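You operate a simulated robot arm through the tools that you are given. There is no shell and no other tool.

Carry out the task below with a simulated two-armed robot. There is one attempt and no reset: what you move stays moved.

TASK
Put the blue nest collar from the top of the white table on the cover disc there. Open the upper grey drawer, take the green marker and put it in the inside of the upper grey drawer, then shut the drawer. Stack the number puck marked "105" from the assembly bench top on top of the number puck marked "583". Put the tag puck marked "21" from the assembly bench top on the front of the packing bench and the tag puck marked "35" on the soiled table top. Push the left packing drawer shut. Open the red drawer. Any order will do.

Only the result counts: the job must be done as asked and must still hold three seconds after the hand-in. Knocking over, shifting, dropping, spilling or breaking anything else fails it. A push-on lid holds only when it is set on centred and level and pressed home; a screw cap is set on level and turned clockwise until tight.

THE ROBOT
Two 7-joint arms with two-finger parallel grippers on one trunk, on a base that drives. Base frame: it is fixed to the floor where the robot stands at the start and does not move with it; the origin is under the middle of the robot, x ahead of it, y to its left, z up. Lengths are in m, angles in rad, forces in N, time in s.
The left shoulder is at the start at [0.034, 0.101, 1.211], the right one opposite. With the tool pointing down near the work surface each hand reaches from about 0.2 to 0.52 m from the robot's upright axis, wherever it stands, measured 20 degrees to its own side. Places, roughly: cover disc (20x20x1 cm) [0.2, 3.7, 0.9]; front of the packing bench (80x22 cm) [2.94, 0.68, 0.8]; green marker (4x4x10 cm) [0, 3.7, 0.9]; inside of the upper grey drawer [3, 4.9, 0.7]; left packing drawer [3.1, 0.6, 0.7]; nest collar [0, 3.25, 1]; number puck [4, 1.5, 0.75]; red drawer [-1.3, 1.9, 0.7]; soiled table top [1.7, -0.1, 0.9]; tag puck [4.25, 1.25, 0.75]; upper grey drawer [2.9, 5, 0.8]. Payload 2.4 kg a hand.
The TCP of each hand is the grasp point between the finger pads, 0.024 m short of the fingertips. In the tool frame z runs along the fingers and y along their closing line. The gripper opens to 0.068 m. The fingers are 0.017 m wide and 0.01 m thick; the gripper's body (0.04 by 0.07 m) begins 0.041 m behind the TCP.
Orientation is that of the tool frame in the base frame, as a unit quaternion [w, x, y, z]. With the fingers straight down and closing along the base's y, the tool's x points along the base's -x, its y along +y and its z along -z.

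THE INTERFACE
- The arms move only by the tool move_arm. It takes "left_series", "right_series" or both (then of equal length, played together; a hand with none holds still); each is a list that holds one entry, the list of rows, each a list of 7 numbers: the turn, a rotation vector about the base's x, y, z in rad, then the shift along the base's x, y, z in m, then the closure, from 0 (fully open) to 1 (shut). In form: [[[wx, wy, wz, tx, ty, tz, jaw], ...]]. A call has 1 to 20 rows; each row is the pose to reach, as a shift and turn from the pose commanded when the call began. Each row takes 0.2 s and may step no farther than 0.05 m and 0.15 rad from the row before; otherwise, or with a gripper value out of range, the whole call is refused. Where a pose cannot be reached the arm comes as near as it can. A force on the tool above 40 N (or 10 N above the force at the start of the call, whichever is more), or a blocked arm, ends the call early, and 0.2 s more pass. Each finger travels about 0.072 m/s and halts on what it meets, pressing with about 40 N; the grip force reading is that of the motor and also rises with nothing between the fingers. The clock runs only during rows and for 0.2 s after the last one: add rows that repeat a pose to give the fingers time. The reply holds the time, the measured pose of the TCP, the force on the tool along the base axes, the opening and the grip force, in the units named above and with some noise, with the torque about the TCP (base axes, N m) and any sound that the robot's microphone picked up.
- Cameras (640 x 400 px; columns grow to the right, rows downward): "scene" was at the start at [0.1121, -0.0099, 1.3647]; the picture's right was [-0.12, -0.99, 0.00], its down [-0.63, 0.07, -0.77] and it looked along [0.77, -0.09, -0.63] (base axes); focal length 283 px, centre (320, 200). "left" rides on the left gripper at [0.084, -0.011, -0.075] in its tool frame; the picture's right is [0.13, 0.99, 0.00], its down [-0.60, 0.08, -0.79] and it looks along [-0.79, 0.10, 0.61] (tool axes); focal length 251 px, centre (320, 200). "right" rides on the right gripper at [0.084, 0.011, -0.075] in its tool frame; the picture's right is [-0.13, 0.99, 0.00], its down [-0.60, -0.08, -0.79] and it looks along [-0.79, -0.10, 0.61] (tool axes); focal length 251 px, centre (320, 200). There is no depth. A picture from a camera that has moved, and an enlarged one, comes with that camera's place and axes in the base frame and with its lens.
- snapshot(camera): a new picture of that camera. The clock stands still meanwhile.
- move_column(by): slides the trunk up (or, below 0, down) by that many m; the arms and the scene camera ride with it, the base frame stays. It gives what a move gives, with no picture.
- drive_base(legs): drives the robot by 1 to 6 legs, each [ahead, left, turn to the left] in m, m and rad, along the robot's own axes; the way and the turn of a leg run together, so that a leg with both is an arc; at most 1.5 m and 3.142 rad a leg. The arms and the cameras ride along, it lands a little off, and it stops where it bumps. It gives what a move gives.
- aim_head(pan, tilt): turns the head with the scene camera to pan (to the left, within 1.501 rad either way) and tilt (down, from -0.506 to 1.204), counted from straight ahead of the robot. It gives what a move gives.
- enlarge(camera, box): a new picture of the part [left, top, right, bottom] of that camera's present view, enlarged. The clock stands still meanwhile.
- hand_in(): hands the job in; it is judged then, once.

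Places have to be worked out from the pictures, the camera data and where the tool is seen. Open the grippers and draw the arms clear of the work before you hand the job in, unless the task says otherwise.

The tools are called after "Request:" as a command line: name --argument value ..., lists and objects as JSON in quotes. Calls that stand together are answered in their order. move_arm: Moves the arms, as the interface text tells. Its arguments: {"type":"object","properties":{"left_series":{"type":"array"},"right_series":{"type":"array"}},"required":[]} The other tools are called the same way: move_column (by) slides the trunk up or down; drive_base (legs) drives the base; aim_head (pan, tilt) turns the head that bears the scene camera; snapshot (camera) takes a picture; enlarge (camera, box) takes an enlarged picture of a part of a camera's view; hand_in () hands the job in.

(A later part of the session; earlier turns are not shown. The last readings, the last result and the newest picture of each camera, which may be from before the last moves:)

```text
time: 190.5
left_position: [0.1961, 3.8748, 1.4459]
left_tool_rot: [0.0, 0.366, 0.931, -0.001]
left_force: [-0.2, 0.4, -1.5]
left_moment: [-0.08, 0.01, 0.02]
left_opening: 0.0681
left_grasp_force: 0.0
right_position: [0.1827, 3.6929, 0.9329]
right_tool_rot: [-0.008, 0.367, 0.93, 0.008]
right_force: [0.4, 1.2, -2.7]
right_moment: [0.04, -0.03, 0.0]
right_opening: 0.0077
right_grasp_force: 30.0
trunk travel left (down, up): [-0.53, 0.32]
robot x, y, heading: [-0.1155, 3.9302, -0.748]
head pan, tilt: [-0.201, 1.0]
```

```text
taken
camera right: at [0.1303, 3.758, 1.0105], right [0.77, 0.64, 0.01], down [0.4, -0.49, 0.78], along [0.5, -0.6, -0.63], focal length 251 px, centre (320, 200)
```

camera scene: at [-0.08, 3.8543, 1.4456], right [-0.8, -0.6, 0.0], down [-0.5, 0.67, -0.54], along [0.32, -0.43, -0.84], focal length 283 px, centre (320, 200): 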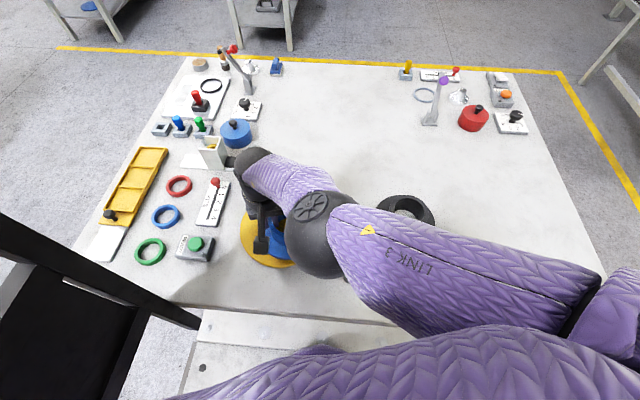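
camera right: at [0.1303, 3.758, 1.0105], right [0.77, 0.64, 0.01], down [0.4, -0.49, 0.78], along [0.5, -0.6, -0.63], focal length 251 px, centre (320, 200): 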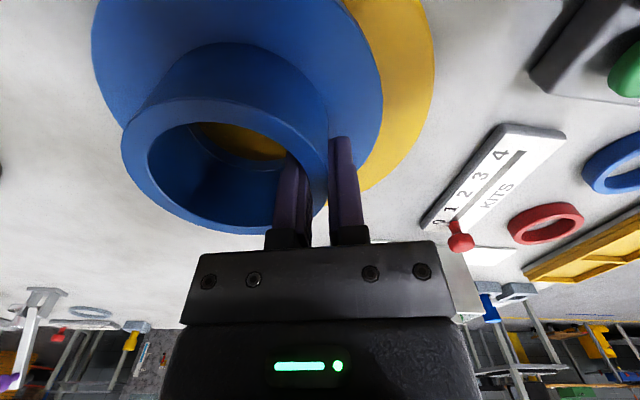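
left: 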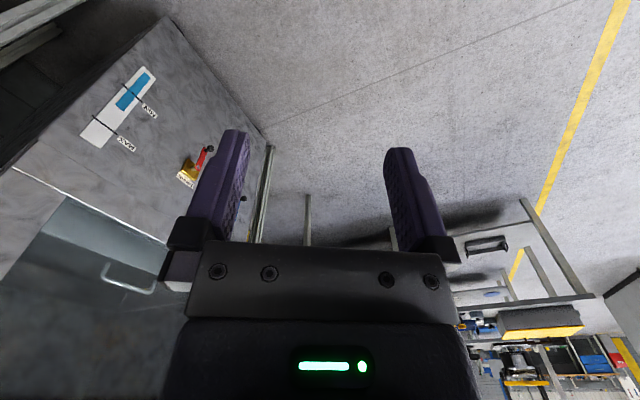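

Now the offset is only ~1 cm. I lower the last centimetre with the trunk and watch the force.

Request:
move_column --by -0.01

Request:
move_column --by -0.005

```text
time: 191.0
left_position: [0.1952, 3.8741, 1.4365]
left_tool_rot: [0.0, 0.366, 0.931, 0.0]
left_force: [0.2, -0.1, 0.4]
left_moment: [-0.01, -0.02, -0.03]
left_opening: 0.0679
left_grasp_force: 0.2
right_position: [0.1832, 3.6939, 0.9216]
right_tool_rot: [-0.008, 0.367, 0.93, 0.008]
right_force: [-1.1, -0.6, -2.4]
right_moment: [0.03, -0.07, 0.02]
right_opening: 0.0074
right_grasp_force: 29.9
trunk travel left (down, up): [-0.52, 0.33]
robot x, y, heading: [-0.1162, 3.9318, -0.752]
head pan, tilt: [-0.201, 1.0]
```

```text
time: 191.6
left_position: [0.1967, 3.8742, 1.4312]
left_tool_rot: [0.0, 0.366, 0.931, 0.001]
left_force: [-1.0, 0.3, 0.7]
left_moment: [0.01, -0.02, 0.0]
left_opening: 0.0678
left_grasp_force: 0.1
right_position: [0.1827, 3.6928, 0.9178]
right_tool_rot: [-0.008, 0.366, 0.93, 0.009]
right_force: [0.9, 0.5, 8.1]
right_moment: [-0.67, -0.34, 0.01]
right_opening: 0.0071
right_grasp_force: 29.7
trunk travel left (down, up): [-0.515, 0.335]
robot x, y, heading: [-0.1205, 3.9277, -0.752]
head pan, tilt: [-0.201, 1.0]
```

Contact with the disc (+8 N). I open the gripper part-way to free the wall, then rise.

Request:
move_arm --right_series '[[[0, 0, 0, 0, 0, 0, 0.7], [0, 0, 0, 0, 0, 0, 0.45], [0, 0, 0, 0, 0, 0, 0.45], [0, 0, 0, 0, 0, 0, 0.45]]]'

Request:
snapshot --camera "right"

```text
time: 192.6
left_position: [0.1964, 3.8738, 1.4317]
left_tool_rot: [-0.001, 0.366, 0.931, -0.001]
left_force: [0.3, 0.0, -0.2]
left_moment: [0.02, 0.01, 0.03]
left_opening: 0.0678
left_grasp_force: 0.1
right_position: [0.1832, 3.6939, 0.9165]
right_tool_rot: [-0.009, 0.366, 0.93, 0.008]
right_force: [-0.4, -0.2, 0.0]
right_moment: [0.0, -0.02, -0.02]
right_opening: 0.0373
right_grasp_force: 0.0
trunk travel left (down, up): [-0.515, 0.335]
robot x, y, heading: [-0.1168, 3.9305, -0.747]
head pan, tilt: [-0.201, 1.0]
```

```text
taken
camera right: at [0.1307, 3.758, 0.9953], right [0.77, 0.64, 0.01], down [0.4, -0.49, 0.78], along [0.5, -0.6, -0.63], focal length 251 px, centre (320, 200)
```

right: 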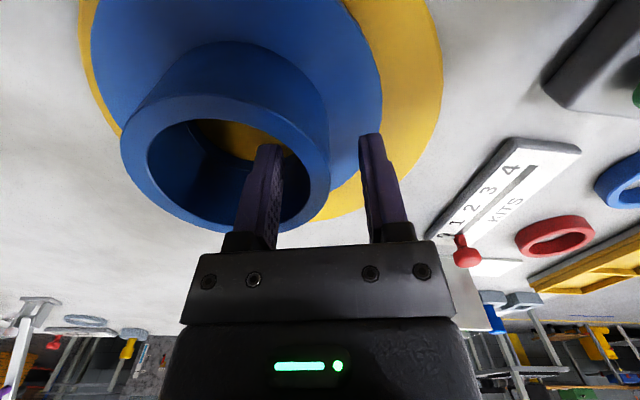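

The collar rests on the disc with yellow showing all around. I raise the trunk to lift the hand straight out.

Request:
move_column --by 0.16

Request:
snapshot --camera "scene"

```text
time: 194.4
left_position: [0.1967, 3.8731, 1.5917]
left_tool_rot: [0.0, 0.365, 0.931, -0.001]
left_force: [-0.3, 0.3, 0.3]
left_moment: [-0.02, -0.03, -0.02]
left_opening: 0.068
left_grasp_force: 0.0
right_position: [0.1829, 3.6927, 1.0805]
right_tool_rot: [-0.006, 0.367, 0.93, 0.007]
right_force: [0.6, 0.0, -0.2]
right_moment: [0.01, 0.0, 0.0]
right_opening: 0.0372
right_grasp_force: 0.0
trunk travel left (down, up): [-0.675, 0.175]
robot x, y, heading: [-0.117, 3.9299, -0.749]
head pan, tilt: [-0.201, 1.0]
```

```text
taken
camera scene: at [-0.0687, 3.8662, 1.5907], right [-0.81, -0.58, 0.0], down [-0.49, 0.69, -0.54], along [0.31, -0.44, -0.84], focal length 283 px, centre (320, 200)
```

scene: 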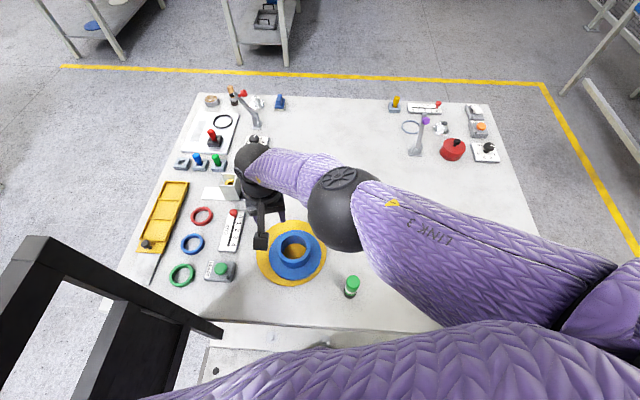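

The collar is on the disc. Next the marker at ≈[-0.020, 3.670]: I open the right gripper and move over it at z≈1.08.

Request:
move_arm --right_series '[[[0, 0, 0, -0.0406, -0.0045, 0.01, 0.45], [0, 0, 0, -0.0812, -0.0091, 0.01, 0.2], [0, 0, 0, -0.1217, -0.0136, 0.01, 0], [0, 0, 0, -0.1623, -0.0182, 0.01, 0], [0, 0, 0, -0.2029, -0.0227, 0.01, 0], [0, 0, 0, -0.2029, -0.0227, 0.01, 0]]]'

Request:
snapshot --camera "right"

Request:
snapshot --camera "scene"

```text
time: 195.8
left_position: [0.1974, 3.8734, 1.5907]
left_tool_rot: [-0.001, 0.365, 0.931, 0.0]
left_force: [-0.4, -0.6, -0.4]
left_moment: [-0.02, 0.02, 0.0]
left_opening: 0.0679
left_grasp_force: 0.1
right_position: [-0.0202, 3.6682, 1.0913]
right_tool_rot: [-0.005, 0.367, 0.93, 0.007]
right_force: [-1.1, 0.0, 0.0]
right_moment: [-0.04, -0.01, -0.03]
right_opening: 0.0679
right_grasp_force: 0.0
trunk travel left (down, up): [-0.675, 0.175]
robot x, y, heading: [-0.1154, 3.9356, -0.753]
head pan, tilt: [-0.201, 1.0]
```

```text
taken
camera right: at [-0.0734, 3.7341, 1.1689], right [0.77, 0.64, 0.01], down [0.39, -0.48, 0.78], along [0.5, -0.6, -0.62], focal length 251 px, centre (320, 200)
```

right: 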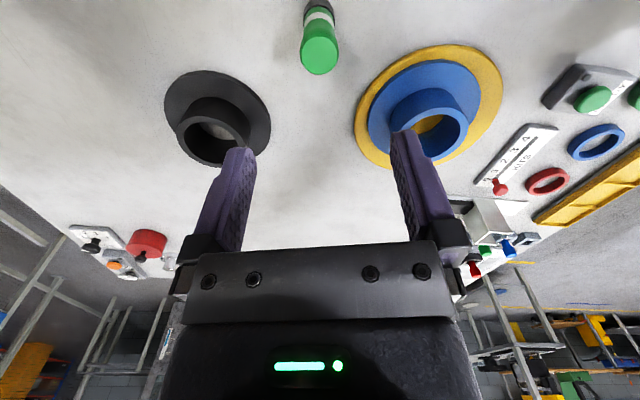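

```text
taken
camera scene: at [-0.068, 3.8664, 1.5907], right [-0.81, -0.58, 0.0], down [-0.49, 0.68, -0.54], along [0.31, -0.44, -0.84], focal length 283 px, centre (320, 200)
```

scene: 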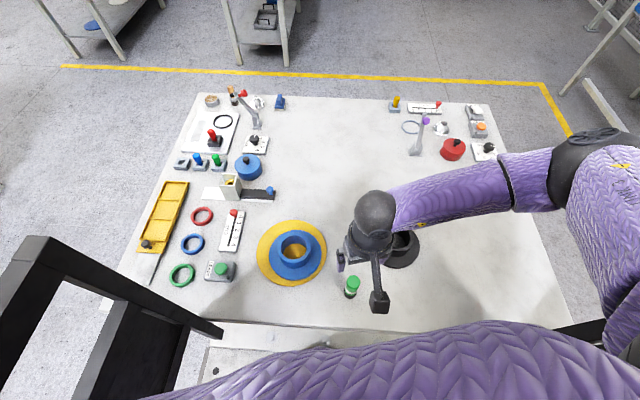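

The hand is centred over the marker (within 3 mm). I lower the trunk 0.16 m back to the height already proven safe.

Request:
move_column --by -0.1

Request:
snapshot --camera "right"

```text
time: 197.1
left_position: [0.1961, 3.8739, 1.4918]
left_tool_rot: [0.0, 0.366, 0.931, 0.0]
left_force: [0.3, -0.5, -0.1]
left_moment: [-0.02, 0.01, -0.02]
left_opening: 0.0681
left_grasp_force: 0.1
right_position: [-0.0202, 3.6704, 0.9918]
right_tool_rot: [-0.004, 0.367, 0.93, 0.007]
right_force: [-0.8, 0.4, -0.3]
right_moment: [0.02, 0.03, -0.01]
right_opening: 0.0681
right_grasp_force: 0.1
trunk travel left (down, up): [-0.575, 0.275]
robot x, y, heading: [-0.1189, 3.9292, -0.745]
head pan, tilt: [-0.201, 1.0]
```

```text
taken
camera right: at [-0.0732, 3.7353, 1.0679], right [0.77, 0.64, 0.01], down [0.39, -0.48, 0.78], along [0.5, -0.6, -0.62], focal length 251 px, centre (320, 200)
```

right: 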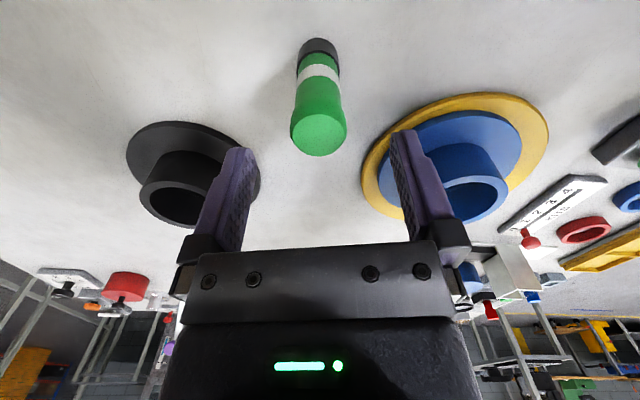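

Centred laterally, 6 mm short ahead. I correct that and lower to grip height.

Request:
move_arm --right_series '[[[0, 0, 0, 0.0044, -0.0041, 0, 0], [0, 0, 0, 0.0044, -0.0041, 0, 0]]]'

Request:
move_column --by -0.06

Request:
move_arm --right_series '[[[0, 0, 0, 0, 0, -0.01, 0], [0, 0, 0, 0, 0, -0.01, 0]]]'

Request:
snapshot --camera "right"

```text
time: 197.7
left_position: [0.1962, 3.8734, 1.4916]
left_tool_rot: [0.001, 0.366, 0.931, -0.001]
left_force: [0.8, 0.0, 0.3]
left_moment: [-0.02, 0.0, -0.04]
left_opening: 0.0681
left_grasp_force: 0.1
right_position: [-0.0156, 3.6653, 0.9911]
right_tool_rot: [-0.005, 0.366, 0.931, 0.007]
right_force: [-0.5, 0.0, 0.5]
right_moment: [0.02, -0.03, 0.0]
right_opening: 0.0679
right_grasp_force: 0.0
trunk travel left (down, up): [-0.575, 0.275]
robot x, y, heading: [-0.1178, 3.9303, -0.751]
head pan, tilt: [-0.201, 1.0]
```

```text
time: 198.7
left_position: [0.1966, 3.8739, 1.4316]
left_tool_rot: [0.0, 0.367, 0.93, 0.0]
left_force: [0.7, 0.8, 0.0]
left_moment: [-0.01, 0.0, 0.02]
left_opening: 0.0681
left_grasp_force: 0.1
right_position: [-0.0155, 3.6654, 0.9323]
right_tool_rot: [-0.004, 0.366, 0.93, 0.007]
right_force: [0.1, 0.3, 0.6]
right_moment: [-0.01, 0.02, -0.02]
right_opening: 0.068
right_grasp_force: 0.1
trunk travel left (down, up): [-0.515, 0.334]
robot x, y, heading: [-0.1185, 3.9293, -0.752]
head pan, tilt: [-0.201, 1.0]
```

```text
time: 199.3
left_position: [0.1959, 3.8739, 1.4321]
left_tool_rot: [0.0, 0.366, 0.931, 0.0]
left_force: [0.5, -0.1, 1.3]
left_moment: [-0.02, 0.01, 0.01]
left_opening: 0.0682
left_grasp_force: 0.1
right_position: [-0.0153, 3.6671, 0.9207]
right_tool_rot: [-0.004, 0.367, 0.93, 0.007]
right_force: [-0.3, -0.1, -0.8]
right_moment: [-0.01, -0.03, 0.0]
right_opening: 0.068
right_grasp_force: 0.1
trunk travel left (down, up): [-0.515, 0.334]
robot x, y, heading: [-0.118, 3.9316, -0.751]
head pan, tilt: [-0.201, 1.0]
```

```text
taken
camera right: at [-0.0689, 3.7313, 0.9978], right [0.77, 0.64, 0.01], down [0.39, -0.48, 0.78], along [0.5, -0.6, -0.62], focal length 251 px, centre (320, 200)
```

right: 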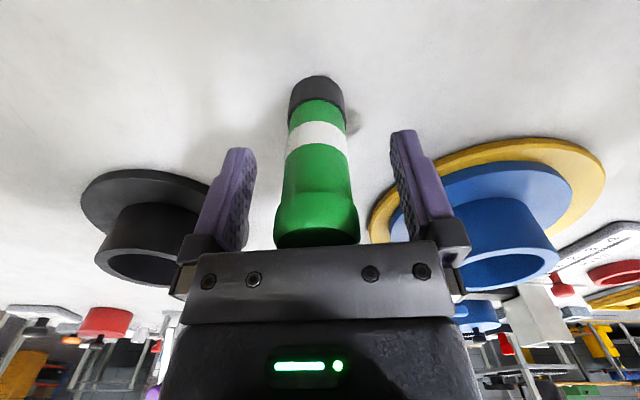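

The marker stands between the fingers. I close on it.

Request:
move_arm --right_series '[[[0, 0, 0, 0, 0, 0, 0.4], [0, 0, 0, 0, 0, 0, 0.8], [0, 0, 0, 0, 0, 0, 1], [0, 0, 0, 0, 0, 0, 1], [0, 0, 0, 0, 0, 0, 1]]]'

Request:
move_column --by 0.21

Request:
snapshot --camera "right"

Request:
snapshot --camera "scene"

```text
time: 200.5
left_position: [0.1964, 3.874, 1.4313]
left_tool_rot: [0.0, 0.366, 0.931, 0.0]
left_force: [0.5, 0.6, 0.3]
left_moment: [-0.01, 0.0, 0.04]
left_opening: 0.068
left_grasp_force: 0.2
right_position: [-0.0157, 3.6654, 0.9201]
right_tool_rot: [-0.005, 0.367, 0.93, 0.007]
right_force: [0.8, -0.3, 1.0]
right_moment: [0.06, -0.02, 0.01]
right_opening: 0.0308
right_grasp_force: 40.0
trunk travel left (down, up): [-0.515, 0.334]
robot x, y, heading: [-0.1177, 3.9304, -0.753]
head pan, tilt: [-0.201, 1.0]
```

```text
time: 202.8
left_position: [0.1962, 3.8746, 1.6411]
left_tool_rot: [0.0, 0.365, 0.931, 0.0]
left_force: [0.2, 0.0, -0.9]
left_moment: [-0.02, 0.01, 0.02]
left_opening: 0.0679
left_grasp_force: 0.0
right_position: [-0.0154, 3.6671, 1.1296]
right_tool_rot: [-0.005, 0.367, 0.93, 0.008]
right_force: [-0.3, -0.5, -0.5]
right_moment: [-0.02, 0.0, -0.01]
right_opening: 0.0309
right_grasp_force: 40.2
trunk travel left (down, up): [-0.725, 0.125]
robot x, y, heading: [-0.1175, 3.9337, -0.747]
head pan, tilt: [-0.201, 1.0]
```

```text
taken
camera right: at [-0.0687, 3.7312, 1.2077], right [0.77, 0.64, 0.01], down [0.39, -0.48, 0.78], along [0.5, -0.6, -0.62], focal length 251 px, centre (320, 200)
```

right: 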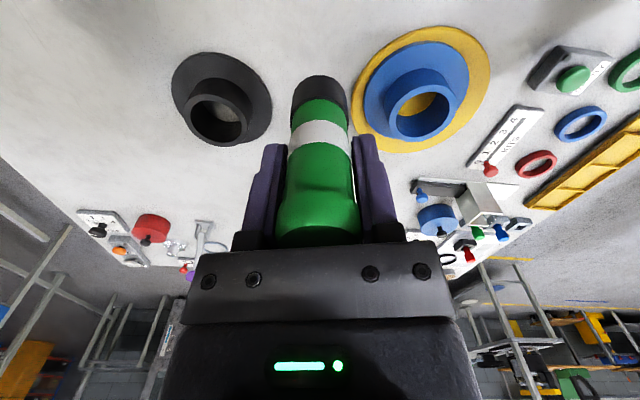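

```text
taken
camera scene: at [-0.0694, 3.8666, 1.6407], right [-0.81, -0.58, 0.0], down [-0.49, 0.69, -0.54], along [0.31, -0.44, -0.84], focal length 283 px, centre (320, 200)
```

scene: 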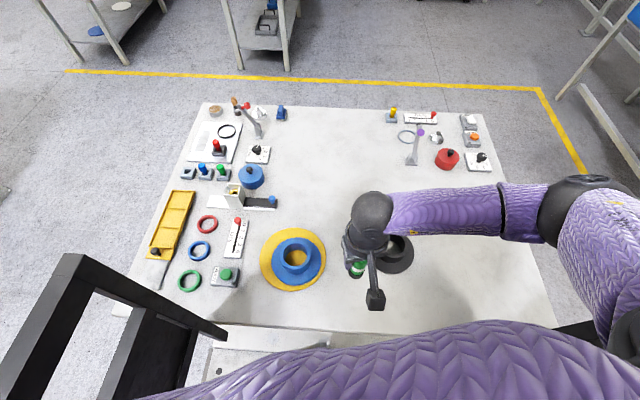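

Marker held. I raise the right hand to z≈1.48 so everything clears the flags, then rotate back square, back out and slide out of the gap.

Request:
move_arm --right_series '[[[0, 0, 0, 0, 0, 0.044, 1], [0, 0, 0, 0, 0, 0.088, 1], [0, 0, 0, 0, 0, 0.132, 1], [0, 0, 0, 0, 0, 0.176, 1], [0, 0, 0, 0, 0, 0.22, 1], [0, 0, 0, 0, 0, 0.264, 1], [0, 0, 0, 0, 0, 0.308, 1], [0, 0, 0, 0, 0, 0.35, 1], [0, 0, 0, 0, 0, 0.35, 1]]]'

Request:
drive_base --legs '[[0, 0, -0.25], [-0.31, 0, 0]]'

Request:
snapshot --camera "scene"

```text
time: 204.8
left_position: [0.1955, 3.8742, 1.6411]
left_tool_rot: [0.0, 0.366, 0.931, 0.0]
left_force: [-0.3, -0.8, 0.0]
left_moment: [-0.01, 0.0, 0.01]
left_opening: 0.0679
left_grasp_force: 0.1
right_position: [-0.0167, 3.6641, 1.4825]
right_tool_rot: [-0.005, 0.367, 0.93, 0.008]
right_force: [-0.1, 0.0, -0.5]
right_moment: [0.0, 0.03, 0.0]
right_opening: 0.0304
right_grasp_force: 39.5
trunk travel left (down, up): [-0.725, 0.125]
robot x, y, heading: [-0.1153, 3.9289, -0.75]
head pan, tilt: [-0.201, 1.0]
```

```text
time: 207.7
left_position: [0.0064, 4.058, 1.6428]
left_tool_rot: [0.0, 0.478, 0.879, 0.0]
left_force: [-0.1, 1.1, -0.1]
left_moment: [-0.01, -0.01, -0.03]
left_opening: 0.0681
left_grasp_force: 0.2
right_position: [-0.2527, 3.908, 1.482]
right_tool_rot: [-0.004, 0.478, 0.878, 0.008]
right_force: [0.0, 0.1, -0.9]
right_moment: [0.0, -0.01, 0.0]
right_opening: 0.031
right_grasp_force: 39.9
trunk travel left (down, up): [-0.725, 0.125]
robot x, y, heading: [-0.2858, 4.185, -0.997]
head pan, tilt: [-0.201, 1.0]
```

```text
taken
camera scene: at [-0.2535, 4.1153, 1.6408], right [-0.93, -0.36, 0.0], down [-0.31, 0.78, -0.54], along [0.2, -0.5, -0.84], focal length 283 px, centre (320, 200)
```

scene: 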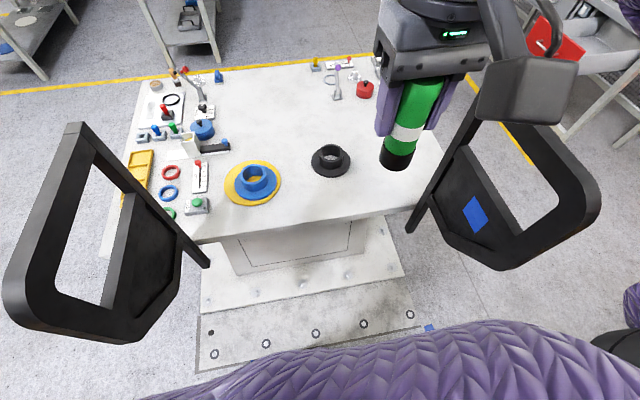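

Clear of the flags. I slide left out of the corridor (two legs).

Request:
drive_base --legs '[[0, 0.6, 0], [0, 0.6, 0]]'

Request:
aim_head --pan 1.0 --tilt 0.4

Request:
snapshot --camera "scene"

```text
time: 214.1
left_position: [1.0186, 4.7045, 1.6406]
left_tool_rot: [0.0, 0.477, 0.879, 0.0]
left_force: [0.2, -0.2, 0.4]
left_moment: [0.0, 0.01, 0.03]
left_opening: 0.0678
left_grasp_force: 0.0
right_position: [0.7604, 4.5533, 1.4811]
right_tool_rot: [-0.005, 0.476, 0.879, 0.008]
right_force: [-1.0, -0.2, -1.1]
right_moment: [-0.01, 0.01, 0.0]
right_opening: 0.0308
right_grasp_force: 39.9
trunk travel left (down, up): [-0.725, 0.125]
robot x, y, heading: [0.7288, 4.8341, -0.992]
head pan, tilt: [-0.201, 1.0]
```

```text
time: 215.5
left_position: [1.0178, 4.7047, 1.6421]
left_tool_rot: [0.0, 0.476, 0.879, 0.0]
left_force: [-0.6, -0.1, -0.9]
left_moment: [-0.02, 0.02, -0.02]
left_opening: 0.0678
left_grasp_force: 0.1
right_position: [0.7597, 4.5528, 1.4807]
right_tool_rot: [-0.004, 0.476, 0.879, 0.009]
right_force: [0.4, 0.7, 0.0]
right_moment: [0.0, -0.02, -0.01]
right_opening: 0.0306
right_grasp_force: 40.0
trunk travel left (down, up): [-0.725, 0.125]
robot x, y, heading: [0.7292, 4.8338, -0.998]
head pan, tilt: [1.0, 0.4]
```

```text
taken
camera scene: at [0.8254, 4.8267, 1.6909], right [0.01, -1.0, 0.0], down [-0.39, 0.0, -0.92], along [0.92, 0.01, -0.39], focal length 283 px, centre (320, 200)
```

scene: 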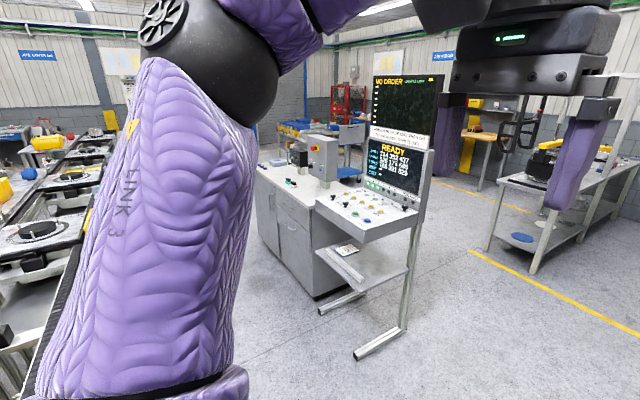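

The grey cabinet's drawer face looks toward the conveyor side; its front runs through about [2.7, 4.9]–[3.43, 5.39]. I move along the corridor to stand in front of it.

Request:
drive_base --legs '[[0.2, 0, 0], [0, 0.9, 0], [0, 0.75, 0]]'

Request:
aim_head --pan 0.2 --tilt 0.7

Request:
snapshot --camera "scene"

```text
time: 224.9
left_position: [2.4792, 5.4256, 1.6419]
left_tool_rot: [0.0, 0.476, 0.879, 0.0]
left_force: [-0.2, -0.2, 0.1]
left_moment: [-0.02, 0.0, 0.03]
left_opening: 0.0676
left_grasp_force: 0.0
right_position: [2.2218, 5.2735, 1.4803]
right_tool_rot: [-0.004, 0.477, 0.879, 0.008]
right_force: [-0.2, 0.6, -1.0]
right_moment: [-0.02, 0.01, 0.02]
right_opening: 0.0305
right_grasp_force: 40.3
trunk travel left (down, up): [-0.725, 0.125]
robot x, y, heading: [2.1908, 5.5551, -0.999]
head pan, tilt: [1.0, 0.4]
```

```text
time: 226.1
left_position: [2.4798, 5.4246, 1.6417]
left_tool_rot: [0.0, 0.476, 0.879, 0.0]
left_force: [-0.4, -0.1, 0.2]
left_moment: [-0.01, -0.01, -0.01]
left_opening: 0.0679
left_grasp_force: 0.0
right_position: [2.2204, 5.2739, 1.4817]
right_tool_rot: [-0.004, 0.477, 0.879, 0.009]
right_force: [0.8, -0.6, -1.2]
right_moment: [0.02, 0.03, -0.02]
right_opening: 0.0308
right_grasp_force: 40.1
trunk travel left (down, up): [-0.725, 0.125]
robot x, y, heading: [2.1876, 5.5563, -0.995]
head pan, tilt: [0.201, 0.7]
```

```text
taken
camera scene: at [2.2542, 5.4861, 1.6641], right [-0.71, -0.7, 0.0], down [-0.45, 0.46, -0.77], along [0.54, -0.54, -0.64], focal length 283 px, centre (320, 200)
```

scene: 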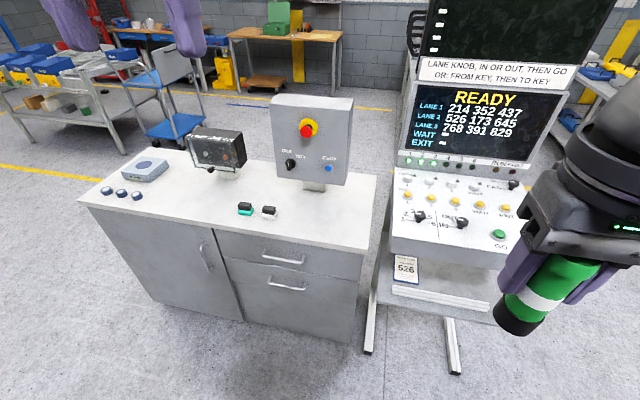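

The cabinet's upper drawer handle is near [2.83, 5.10, 0.8], 0.73 m ahead and 0.29 m to my left. I lower the trunk for a horizontal approach, in open space.

Request:
move_column --by -0.6

Request:
snapshot --camera "scene"

```text
refused: -0.6 is not a number from -0.4 to 0.4
```

```text
taken
camera scene: at [2.2542, 5.4861, 1.6641], right [-0.71, -0.7, 0.0], down [-0.45, 0.46, -0.77], along [0.54, -0.54, -0.64], focal length 283 px, centre (320, 200)
```

scene: 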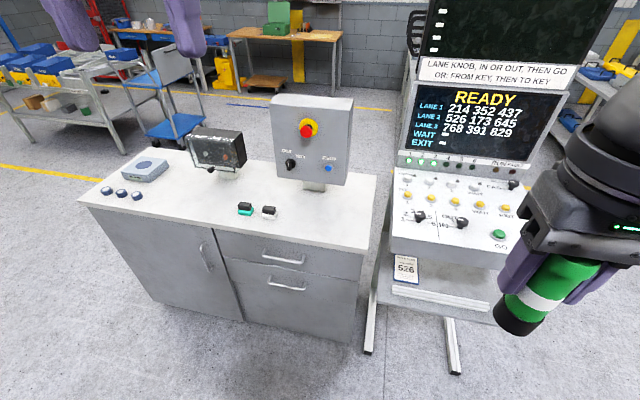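

The column moves at most 0.4 m per call, so I lower it in two calls.

Request:
move_column --by -0.3

Request:
move_column --by -0.3

Request:
snapshot --camera "scene"

```text
time: 229.1
left_position: [2.48, 5.4249, 1.3425]
left_tool_rot: [0.0, 0.476, 0.879, 0.0]
left_force: [0.0, 0.7, -0.5]
left_moment: [0.01, 0.0, -0.03]
left_opening: 0.068
left_grasp_force: 0.1
right_position: [2.2216, 5.2736, 1.1817]
right_tool_rot: [-0.004, 0.477, 0.879, 0.008]
right_force: [-0.6, -1.5, -1.0]
right_moment: [0.01, -0.03, 0.01]
right_opening: 0.031
right_grasp_force: 40.2
trunk travel left (down, up): [-0.425, 0.425]
robot x, y, heading: [2.1911, 5.5559, -0.989]
head pan, tilt: [0.201, 0.7]
```

```text
time: 232.1
left_position: [2.5035, 5.387, 1.012]
left_tool_rot: [-0.053, 0.476, 0.878, 0.03]
left_force: [0.5, 0.2, 0.4]
left_moment: [-0.03, 0.02, 0.02]
left_opening: 0.0681
left_grasp_force: 0.1
right_position: [2.2206, 5.2743, 0.8805]
right_tool_rot: [-0.004, 0.477, 0.879, 0.008]
right_force: [-0.5, 1.1, -1.3]
right_moment: [0.02, -0.01, 0.02]
right_opening: 0.0304
right_grasp_force: 40.1
trunk travel left (down, up): [-0.125, 0.724]
robot x, y, heading: [2.1895, 5.5556, -0.996]
head pan, tilt: [0.201, 0.7]
```

```text
taken
camera scene: at [2.2996, 5.416, 1.0589], right [-0.71, -0.7, 0.0], down [-0.45, 0.46, -0.76], along [0.54, -0.55, -0.64], focal length 283 px, centre (320, 200)
```

scene: 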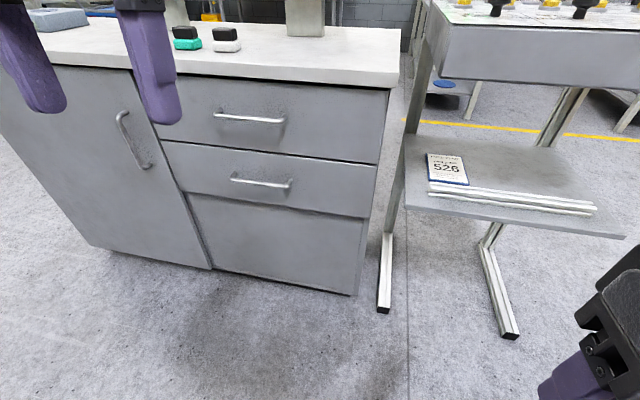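

Trunk is down. The left hand got slightly tilted; I straighten it, bring it to its normal spot, and move the right hand (marker) up and outward to keep out of the way.

Request:
move_arm --left_series '[[[-0.034, -0.022, 0, -0.0045, -0.0219, -0.0423, 0], [-0.069, -0.043, 0, -0.0089, -0.0439, -0.0847, 0], [-0.103, -0.065, 0, -0.0134, -0.0658, -0.127, 0], [-0.103, -0.065, 0, -0.0134, -0.0658, -0.127, 0]]]' --right_series '[[[0, 0, 0, -0.028, -0.018, 0.033, 1], [0, 0, 0, -0.056, -0.036, 0.066, 1], [0, 0, 0, -0.084, -0.054, 0.1, 1], [0, 0, 0, -0.084, -0.054, 0.1, 1]]]'

Request:
move_arm --left_series '[[[0, 0, -0.14, 0, 0, 0, 0], [0, 0, -0.28, 0, 0, 0, 0], [0, 0, -0.42, 0, 0, 0, 0], [0, 0, -0.56, 0, 0, 0, 0], [0, 0, -0.7, 0, 0, 0, 0], [0, 0, -0.84, 0, 0, 0, 0], [0, 0, -0.98, 0, 0, 0, 0], [0, 0, -1.12, 0, 0, 0, 0], [0, 0, -1.26, 0, 0, 0, 0], [0, 0, -1.4, 0, 0, 0, 0], [0, 0, -1.54, 0, 0, 0, 0], [0, 0, -1.571, 0, 0, 0, 0]]]'

```text
time: 233.1
left_position: [2.4871, 5.322, 0.8833]
left_tool_rot: [-0.001, 0.477, 0.879, 0.0]
left_force: [0.6, 0.8, 0.9]
left_moment: [-0.05, -0.02, 0.0]
left_opening: 0.0679
left_grasp_force: 0.0
right_position: [2.1539, 5.2189, 0.9662]
right_tool_rot: [-0.004, 0.477, 0.879, 0.008]
right_force: [-0.4, -0.3, -0.9]
right_moment: [0.0, 0.03, 0.04]
right_opening: 0.0309
right_grasp_force: 39.9
right hand out of reach, approached as far as the arm can: row 3, 4
trunk travel left (down, up): [-0.125, 0.724]
robot x, y, heading: [2.1929, 5.5574, -0.995]
head pan, tilt: [0.201, 0.7]
```

```text
time: 235.7
left_position: [2.4149, 5.3575, 0.8728]
left_tool_rot: [-0.002, 0.959, 0.285, 0.0]
left_force: [0.2, 0.0, 0.3]
left_moment: [-0.01, 0.04, 0.02]
left_opening: 0.0683
left_grasp_force: 0.1
left hand out of reach, approached as far as the arm can: row 9, 10, 11, 12
right_position: [2.1544, 5.2182, 0.966]
right_tool_rot: [-0.005, 0.476, 0.879, 0.009]
right_force: [-0.2, 0.8, -0.9]
right_moment: [0.02, -0.04, 0.02]
right_opening: 0.0308
right_grasp_force: 40.3
trunk travel left (down, up): [-0.125, 0.724]
robot x, y, heading: [2.192, 5.5568, -0.991]
head pan, tilt: [0.201, 0.7]
```

Yaw done. Now I pitch the left hand up to point ahead with the fingers one above the other.

Request:
move_arm --left_series '[[[-0.1175, -0.0761, 0, 0.0082, -0.0126, -0.009, 0], [-0.235, -0.1522, 0, 0.0163, -0.0252, -0.018, 0], [-0.3525, -0.2283, 0, 0.0245, -0.0378, -0.027, 0], [-0.4701, -0.3044, 0, 0.0326, -0.0504, -0.036, 0], [-0.5876, -0.3805, 0, 0.0408, -0.063, -0.045, 0], [-0.7051, -0.4566, 0, 0.0489, -0.0755, -0.054, 0], [-0.8226, -0.5327, 0, 0.0571, -0.0881, -0.063, 0], [-0.9401, -0.6088, 0, 0.0652, -0.1007, -0.072, 0], [-1.0576, -0.6849, 0, 0.0734, -0.1133, -0.081, 0], [-1.1752, -0.761, 0, 0.0815, -0.1259, -0.09, 0], [-1.2927, -0.8371, 0, 0.0897, -0.1385, -0.099, 0], [-1.3187, -0.854, 0, 0.0897, -0.1385, -0.1, 0]]]'

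Request:
snapshot --camera "left"

Request:
snapshot --camera "scene"

```text
time: 238.3
left_position: [2.4613, 5.209, 0.7975]
left_tool_rot: [0.677, 0.678, 0.203, 0.201]
left_force: [-0.2, 0.9, 0.2]
left_moment: [-0.02, -0.03, 0.01]
left_opening: 0.068
left_grasp_force: 0.2
left hand out of reach, approached as far as the arm can: row 1, 2, 3, 10, 11, 12
right_position: [2.1539, 5.219, 0.9653]
right_tool_rot: [-0.005, 0.477, 0.879, 0.008]
right_force: [-0.5, 1.0, -0.2]
right_moment: [0.04, 0.01, 0.0]
right_opening: 0.0307
right_grasp_force: 39.8
trunk travel left (down, up): [-0.125, 0.724]
robot x, y, heading: [2.1888, 5.5572, -0.993]
head pan, tilt: [0.201, 0.7]
```

```text
taken
camera left: at [2.4905, 5.3172, 0.7859], right [0.11, 0.07, 0.99], down [-0.94, 0.33, 0.08], along [-0.32, -0.94, 0.1], focal length 251 px, centre (320, 200)
```

left: 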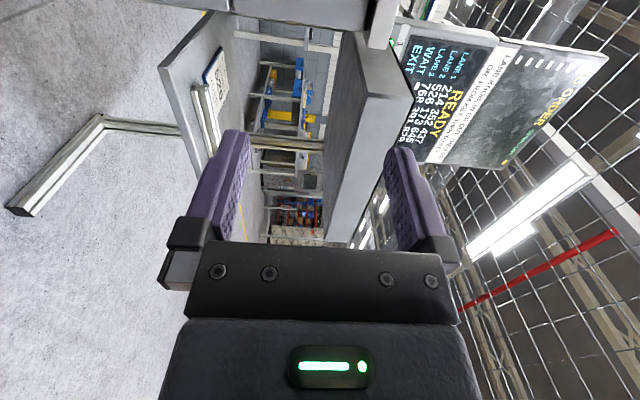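

```text
taken
camera scene: at [2.2996, 5.4159, 1.0588], right [-0.71, -0.7, 0.0], down [-0.45, 0.46, -0.76], along [0.54, -0.55, -0.64], focal length 283 px, centre (320, 200)
```

scene: 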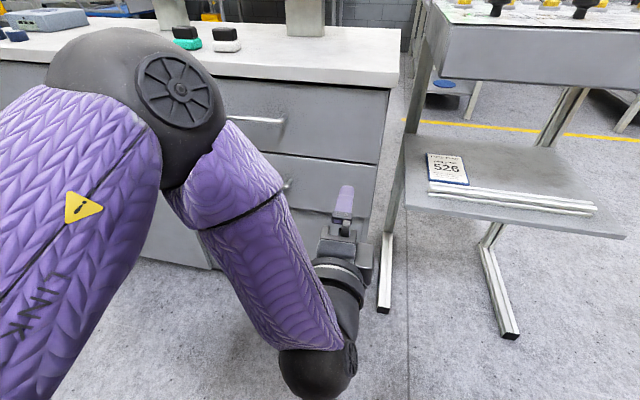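

The left hand now points ahead. The upper drawer's handle is at ≈[2.84, 5.095, 0.788]. I drive left 0.25 m and ahead 0.16 m to approach.

Request:
drive_base --legs '[[0, 0.25, 0], [0.16, 0, 0]]'

Request:
snapshot --camera "left"

Request:
snapshot --camera "scene"

```text
time: 241.1
left_position: [2.7627, 5.2136, 0.7972]
left_tool_rot: [0.676, 0.678, 0.204, 0.202]
left_force: [0.5, 0.0, -0.6]
left_moment: [0.04, -0.02, 0.04]
left_opening: 0.0681
left_grasp_force: 0.1
right_position: [2.4548, 5.223, 0.9647]
right_tool_rot: [-0.004, 0.475, 0.88, 0.008]
right_force: [-0.5, 0.0, -0.1]
right_moment: [-0.01, 0.01, -0.01]
right_opening: 0.0309
right_grasp_force: 39.4
trunk travel left (down, up): [-0.125, 0.724]
robot x, y, heading: [2.4916, 5.5629, -0.986]
head pan, tilt: [0.201, 0.7]
```

```text
taken
camera left: at [2.7911, 5.3226, 0.7859], right [0.11, 0.07, 0.99], down [-0.94, 0.33, 0.08], along [-0.32, -0.94, 0.1], focal length 251 px, centre (320, 200)
```

left: 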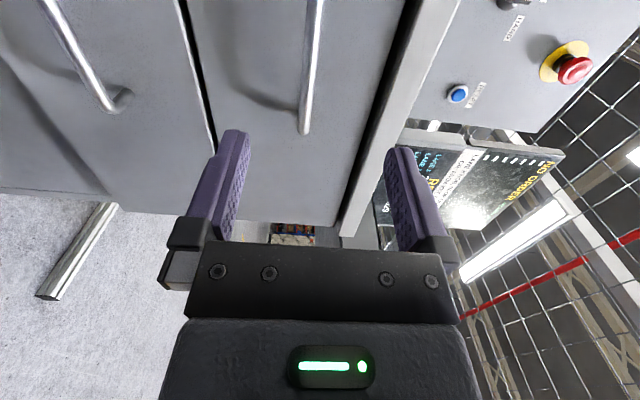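

```text
taken
camera scene: at [2.5997, 5.4204, 1.0588], right [-0.71, -0.7, 0.0], down [-0.45, 0.46, -0.76], along [0.54, -0.54, -0.64], focal length 283 px, centre (320, 200)
```

scene: 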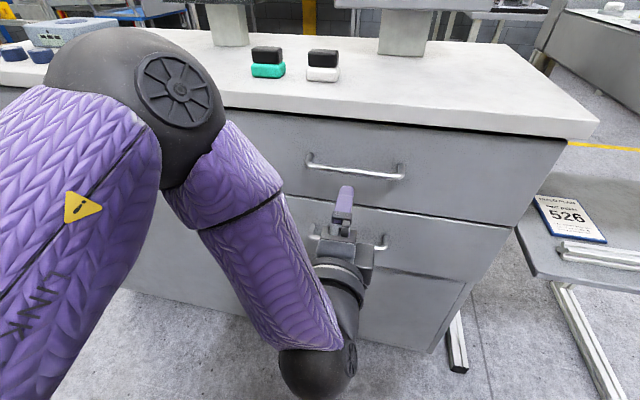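

The bar is at z≈0.789, laterally aligned, 0.139 m ahead of the TCP. I lower 8 mm with the trunk and drive ahead 0.10 m, then check.

Request:
move_column --by -0.008

Request:
drive_base --legs '[[0.1, 0, -0.008]]'

Request:
snapshot --camera "left"

```text
time: 241.7
left_position: [2.7629, 5.2131, 0.7891]
left_tool_rot: [0.676, 0.679, 0.205, 0.203]
left_force: [0.3, 0.0, 0.2]
left_moment: [0.0, 0.01, 0.03]
left_opening: 0.0679
left_grasp_force: 0.1
right_position: [2.4562, 5.223, 0.956]
right_tool_rot: [-0.004, 0.476, 0.88, 0.008]
right_force: [-0.5, 0.4, -0.5]
right_moment: [-0.02, 0.02, 0.05]
right_opening: 0.0308
right_grasp_force: 40.5
trunk travel left (down, up): [-0.117, 0.732]
robot x, y, heading: [2.4912, 5.5608, -0.99]
head pan, tilt: [0.201, 0.7]
```

```text
time: 242.8
left_position: [2.8141, 5.1288, 0.7901]
left_tool_rot: [0.677, 0.679, 0.201, 0.2]
left_force: [-1.0, -0.3, -1.0]
left_moment: [0.0, 0.02, 0.0]
left_opening: 0.0679
left_grasp_force: 0.2
right_position: [2.5087, 5.1394, 0.9573]
right_tool_rot: [-0.004, 0.478, 0.878, 0.008]
right_force: [-0.4, -0.2, -1.2]
right_moment: [-0.02, -0.05, 0.0]
right_opening: 0.0305
right_grasp_force: 40.2
trunk travel left (down, up): [-0.117, 0.732]
robot x, y, heading: [2.5432, 5.4779, -0.995]
head pan, tilt: [0.201, 0.7]
```

```text
taken
camera left: at [2.8436, 5.2374, 0.7779], right [0.11, 0.07, 0.99], down [-0.94, 0.34, 0.08], along [-0.33, -0.94, 0.1], focal length 251 px, centre (320, 200)
```

left: 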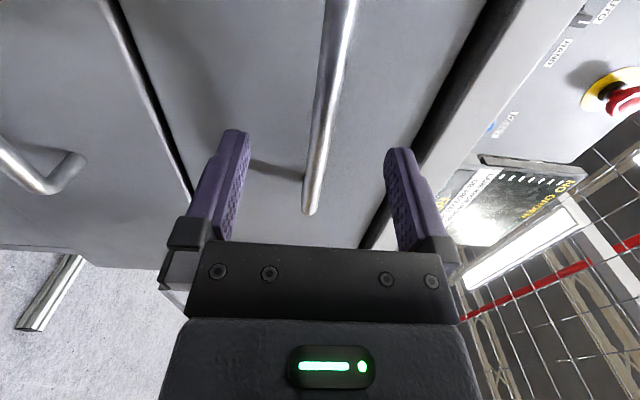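

The bar runs between the fingers; 4 cm remain. I drive ahead 0.03 m.

Request:
drive_base --legs '[[0.03, 0, 0]]'

Request:
snapshot --camera "left"

```text
time: 243.7
left_position: [2.8313, 5.1025, 0.7899]
left_tool_rot: [0.677, 0.679, 0.202, 0.2]
left_force: [0.7, -0.3, 0.2]
left_moment: [-0.01, -0.01, 0.03]
left_opening: 0.0678
left_grasp_force: 0.0
right_position: [2.5242, 5.1151, 0.9566]
right_tool_rot: [-0.003, 0.479, 0.878, 0.009]
right_force: [0.3, 0.5, -0.4]
right_moment: [-0.01, 0.01, -0.02]
right_opening: 0.0309
right_grasp_force: 40.1
trunk travel left (down, up): [-0.117, 0.732]
robot x, y, heading: [2.5623, 5.4545, -0.999]
head pan, tilt: [0.201, 0.7]
```

```text
taken
camera left: at [2.8602, 5.2115, 0.7779], right [0.11, 0.07, 0.99], down [-0.94, 0.34, 0.08], along [-0.33, -0.94, 0.1], focal length 251 px, centre (320, 200)
```

left: 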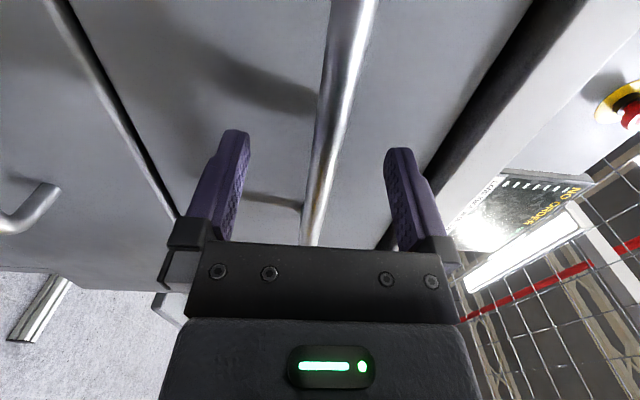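

The bar is between the pads. I close the left gripper on it (right keeps holding the marker).

Request:
move_arm --left_series '[[[0, 0, 0, 0, 0, 0, 1], [0, 0, 0, 0, 0, 0, 1], [0, 0, 0, 0, 0, 0, 1], [0, 0, 0, 0, 0, 0, 1]]]'

```text
time: 244.7
left_position: [2.8307, 5.1031, 0.7917]
left_tool_rot: [0.677, 0.678, 0.202, 0.201]
left_force: [0.7, 0.8, 4.2]
left_moment: [0.02, -0.09, -0.09]
left_opening: 0.0117
left_grasp_force: 32.7
right_position: [2.5234, 5.1146, 0.9569]
right_tool_rot: [-0.004, 0.479, 0.878, 0.008]
right_force: [-0.7, -0.2, -0.2]
right_moment: [-0.02, 0.02, 0.01]
right_opening: 0.0307
right_grasp_force: 40.3
trunk travel left (down, up): [-0.117, 0.732]
robot x, y, heading: [2.5602, 5.4494, -0.995]
head pan, tilt: [0.201, 0.7]
```

Gripped (opening 0.0117). I pull the drawer open by backing the base in steps.

Request:
drive_base --legs '[[-0.12, 0, 0]]'

Request:
drive_base --legs '[[-0.12, 0, 0]]'

Request:
snapshot --camera "scene"

```text
time: 245.9
left_position: [2.7677, 5.2044, 0.7896]
left_tool_rot: [0.677, 0.679, 0.203, 0.201]
left_force: [9.2, 7.2, 7.9]
left_moment: [-0.02, -0.11, 0.16]
left_opening: 0.0116
left_grasp_force: 32.2
right_position: [2.461, 5.2158, 0.9571]
right_tool_rot: [-0.003, 0.478, 0.878, 0.008]
right_force: [0.2, 0.1, -0.3]
right_moment: [0.0, -0.01, 0.02]
right_opening: 0.0309
right_grasp_force: 39.7
trunk travel left (down, up): [-0.117, 0.732]
robot x, y, heading: [2.4944, 5.5544, -0.999]
head pan, tilt: [0.201, 0.7]
```

```text
time: 247.2
left_position: [2.7038, 5.3047, 0.7906]
left_tool_rot: [0.677, 0.678, 0.204, 0.201]
left_force: [20.7, 14.2, 7.1]
left_moment: [0.03, -0.13, 0.73]
left_opening: 0.0114
left_grasp_force: 32.2
right_position: [2.3967, 5.3169, 0.9564]
right_tool_rot: [-0.005, 0.477, 0.879, 0.007]
right_force: [-0.1, 0.5, -0.8]
right_moment: [0.01, -0.03, 0.01]
right_opening: 0.0309
right_grasp_force: 40.1
trunk travel left (down, up): [-0.117, 0.732]
robot x, y, heading: [2.4298, 5.6573, -0.993]
head pan, tilt: [0.201, 0.7]
```

```text
taken
camera scene: at [2.5427, 5.5121, 1.0506], right [-0.71, -0.7, 0.0], down [-0.45, 0.46, -0.76], along [0.53, -0.55, -0.64], focal length 283 px, centre (320, 200)
```

scene: 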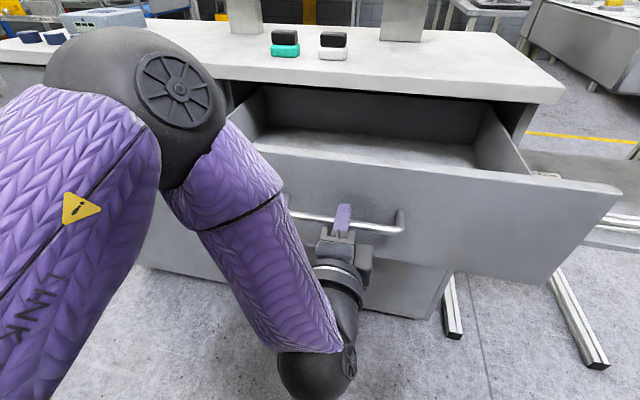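

The drawer is ~0.24 m open. I release the handle, back off 0.12 m and raise the trunk so the hands are above the drawer front, then look into the drawer.

Request:
move_arm --left_series '[[[0, 0, 0, 0, 0, 0, 0], [0, 0, 0, 0, 0, 0, 0], [0, 0, 0, 0, 0, 0, 0], [0, 0, 0, 0, 0, 0, 0]]]'

Request:
drive_base --legs '[[-0.12, 0, 0]]'

Request:
move_column --by 0.19

Request:
aim_head --pan 0.0 --tilt 0.8

Request:
snapshot --camera "scene"

```text
time: 248.2
left_position: [2.7027, 5.3053, 0.7903]
left_tool_rot: [0.676, 0.679, 0.203, 0.203]
left_force: [0.2, 0.2, -0.1]
left_moment: [-0.01, 0.04, 0.0]
left_opening: 0.0682
left_grasp_force: 0.0
right_position: [2.3946, 5.3161, 0.9571]
right_tool_rot: [-0.004, 0.477, 0.879, 0.008]
right_force: [0.7, 0.5, -0.3]
right_moment: [0.0, 0.03, 0.02]
right_opening: 0.0309
right_grasp_force: 39.4
trunk travel left (down, up): [-0.117, 0.732]
robot x, y, heading: [2.4318, 5.6539, -0.995]
head pan, tilt: [0.201, 0.7]
```

```text
time: 249.4
left_position: [2.638, 5.4063, 0.7893]
left_tool_rot: [0.676, 0.678, 0.204, 0.204]
left_force: [-0.2, 0.6, -0.5]
left_moment: [-0.01, -0.03, 0.01]
left_opening: 0.0679
left_grasp_force: 0.0
right_position: [2.3292, 5.4174, 0.9571]
right_tool_rot: [-0.003, 0.478, 0.878, 0.007]
right_force: [-0.4, 0.2, -0.4]
right_moment: [0.0, 0.01, 0.0]
right_opening: 0.0306
right_grasp_force: 39.8
trunk travel left (down, up): [-0.117, 0.732]
robot x, y, heading: [2.363, 5.7503, -0.994]
head pan, tilt: [0.201, 0.7]
```

```text
time: 251.5
left_position: [2.6271, 5.4205, 1.0243]
left_tool_rot: [0.713, 0.639, 0.194, 0.214]
left_force: [-0.1, -0.5, 0.1]
left_moment: [-0.01, -0.01, 0.02]
left_opening: 0.0682
left_grasp_force: 0.0
right_position: [2.3297, 5.4164, 1.1473]
right_tool_rot: [-0.004, 0.477, 0.879, 0.007]
right_force: [-0.3, -0.1, -0.8]
right_moment: [0.0, -0.03, -0.01]
right_opening: 0.0309
right_grasp_force: 39.0
trunk travel left (down, up): [-0.307, 0.542]
robot x, y, heading: [2.3622, 5.7563, -0.991]
head pan, tilt: [0.201, 0.7]
```

```text
time: 252.2
left_position: [2.627, 5.4212, 1.0251]
left_tool_rot: [0.713, 0.639, 0.194, 0.214]
left_force: [0.3, -0.1, 0.7]
left_moment: [0.01, -0.05, -0.01]
left_opening: 0.0679
left_grasp_force: 0.1
right_position: [2.3289, 5.4173, 1.146]
right_tool_rot: [-0.004, 0.476, 0.879, 0.007]
right_force: [0.0, -0.7, -0.9]
right_moment: [-0.01, 0.02, 0.0]
right_opening: 0.0309
right_grasp_force: 39.6
trunk travel left (down, up): [-0.307, 0.542]
robot x, y, heading: [2.3657, 5.7474, -0.994]
head pan, tilt: [0.0, 0.799]
```

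```text
taken
camera scene: at [2.4329, 5.6462, 1.2362], right [-0.84, -0.55, 0.0], down [-0.39, 0.6, -0.7], along [0.38, -0.58, -0.72], focal length 283 px, centre (320, 200)
```

scene: 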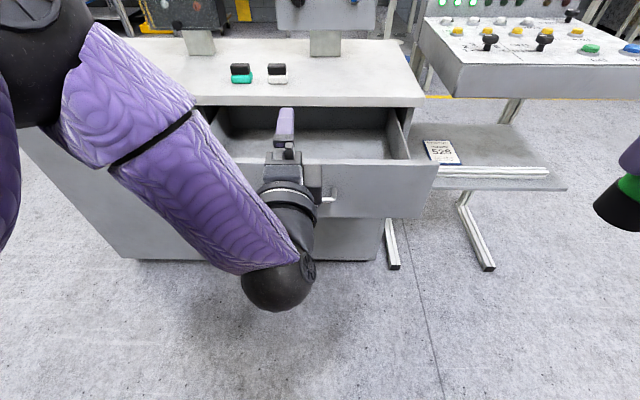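

The opening behind the drawer front is visible. I raise the trunk 4 cm more for clearance and drive ahead 0.33 m and left 0.08 m so the right hand can reach into the drawer.

Request:
move_column --by 0.04

Request:
drive_base --legs '[[0.2, 0.083, 0]]'

Request:
aim_head --pan -0.15 --tilt 0.9

Request:
snapshot --camera "scene"

Request:
snapshot --camera "right"

```text
time: 253.1
left_position: [2.6258, 5.4201, 1.0646]
left_tool_rot: [0.712, 0.639, 0.195, 0.216]
left_force: [0.4, -0.3, -0.3]
left_moment: [0.0, -0.01, -0.01]
left_opening: 0.0681
left_grasp_force: 0.1
right_position: [2.3288, 5.4164, 1.1871]
right_tool_rot: [-0.003, 0.477, 0.879, 0.009]
right_force: [0.5, 1.0, -1.0]
right_moment: [-0.01, -0.03, -0.01]
right_opening: 0.0307
right_grasp_force: 40.3
trunk travel left (down, up): [-0.347, 0.503]
robot x, y, heading: [2.3627, 5.7548, -0.998]
head pan, tilt: [0.0, 0.799]
```

```text
time: 254.7
left_position: [2.8072, 5.2968, 1.0646]
left_tool_rot: [0.712, 0.638, 0.197, 0.217]
left_force: [-0.2, 0.7, 0.7]
left_moment: [0.0, -0.02, -0.02]
left_opening: 0.0682
left_grasp_force: 0.0
right_position: [2.5098, 5.2921, 1.1863]
right_tool_rot: [-0.004, 0.476, 0.88, 0.008]
right_force: [0.3, 0.0, -1.7]
right_moment: [0.01, -0.02, 0.05]
right_opening: 0.0308
right_grasp_force: 39.8
trunk travel left (down, up): [-0.347, 0.503]
robot x, y, heading: [2.5452, 5.6298, -0.992]
head pan, tilt: [0.0, 0.799]
```

```text
time: 255.4
left_position: [2.8065, 5.2966, 1.0656]
left_tool_rot: [0.712, 0.639, 0.196, 0.217]
left_force: [0.1, -0.5, 1.1]
left_moment: [-0.03, 0.01, -0.01]
left_opening: 0.068
left_grasp_force: 0.0
right_position: [2.5108, 5.2935, 1.187]
right_tool_rot: [-0.004, 0.476, 0.879, 0.009]
right_force: [0.4, -0.7, 0.0]
right_moment: [-0.01, -0.02, -0.02]
right_opening: 0.0308
right_grasp_force: 40.4
trunk travel left (down, up): [-0.347, 0.503]
robot x, y, heading: [2.5474, 5.6292, -0.991]
head pan, tilt: [-0.15, 0.901]
```

```text
taken
camera scene: at [2.5961, 5.527, 1.2688], right [-0.91, -0.42, 0.0], down [-0.33, 0.71, -0.62], along [0.26, -0.56, -0.78], focal length 283 px, centre (320, 200)
```

scene: 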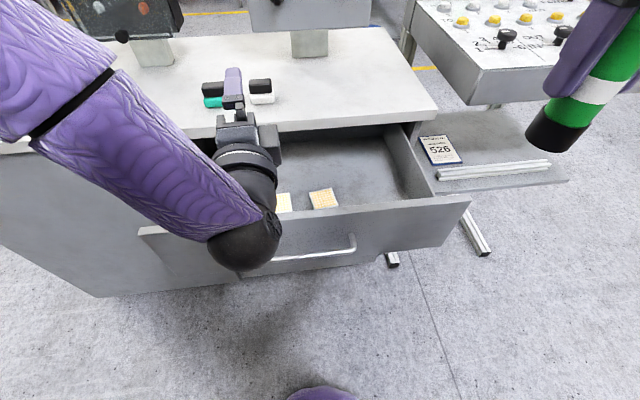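

```text
taken
camera right: at [2.4735, 5.3686, 1.2638], right [0.9, 0.43, 0.01], down [0.26, -0.56, 0.78], along [0.35, -0.7, -0.62], focal length 251 px, centre (320, 200)
```

right: 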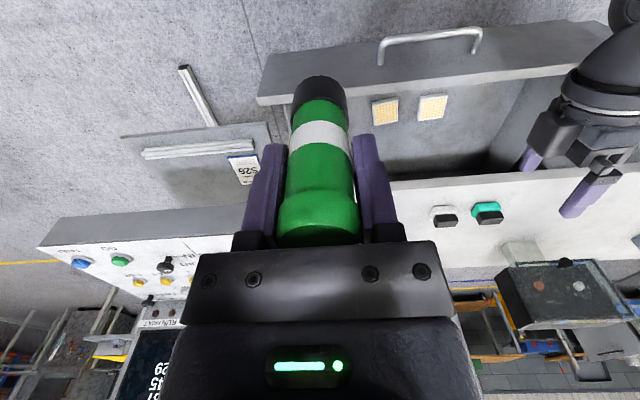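

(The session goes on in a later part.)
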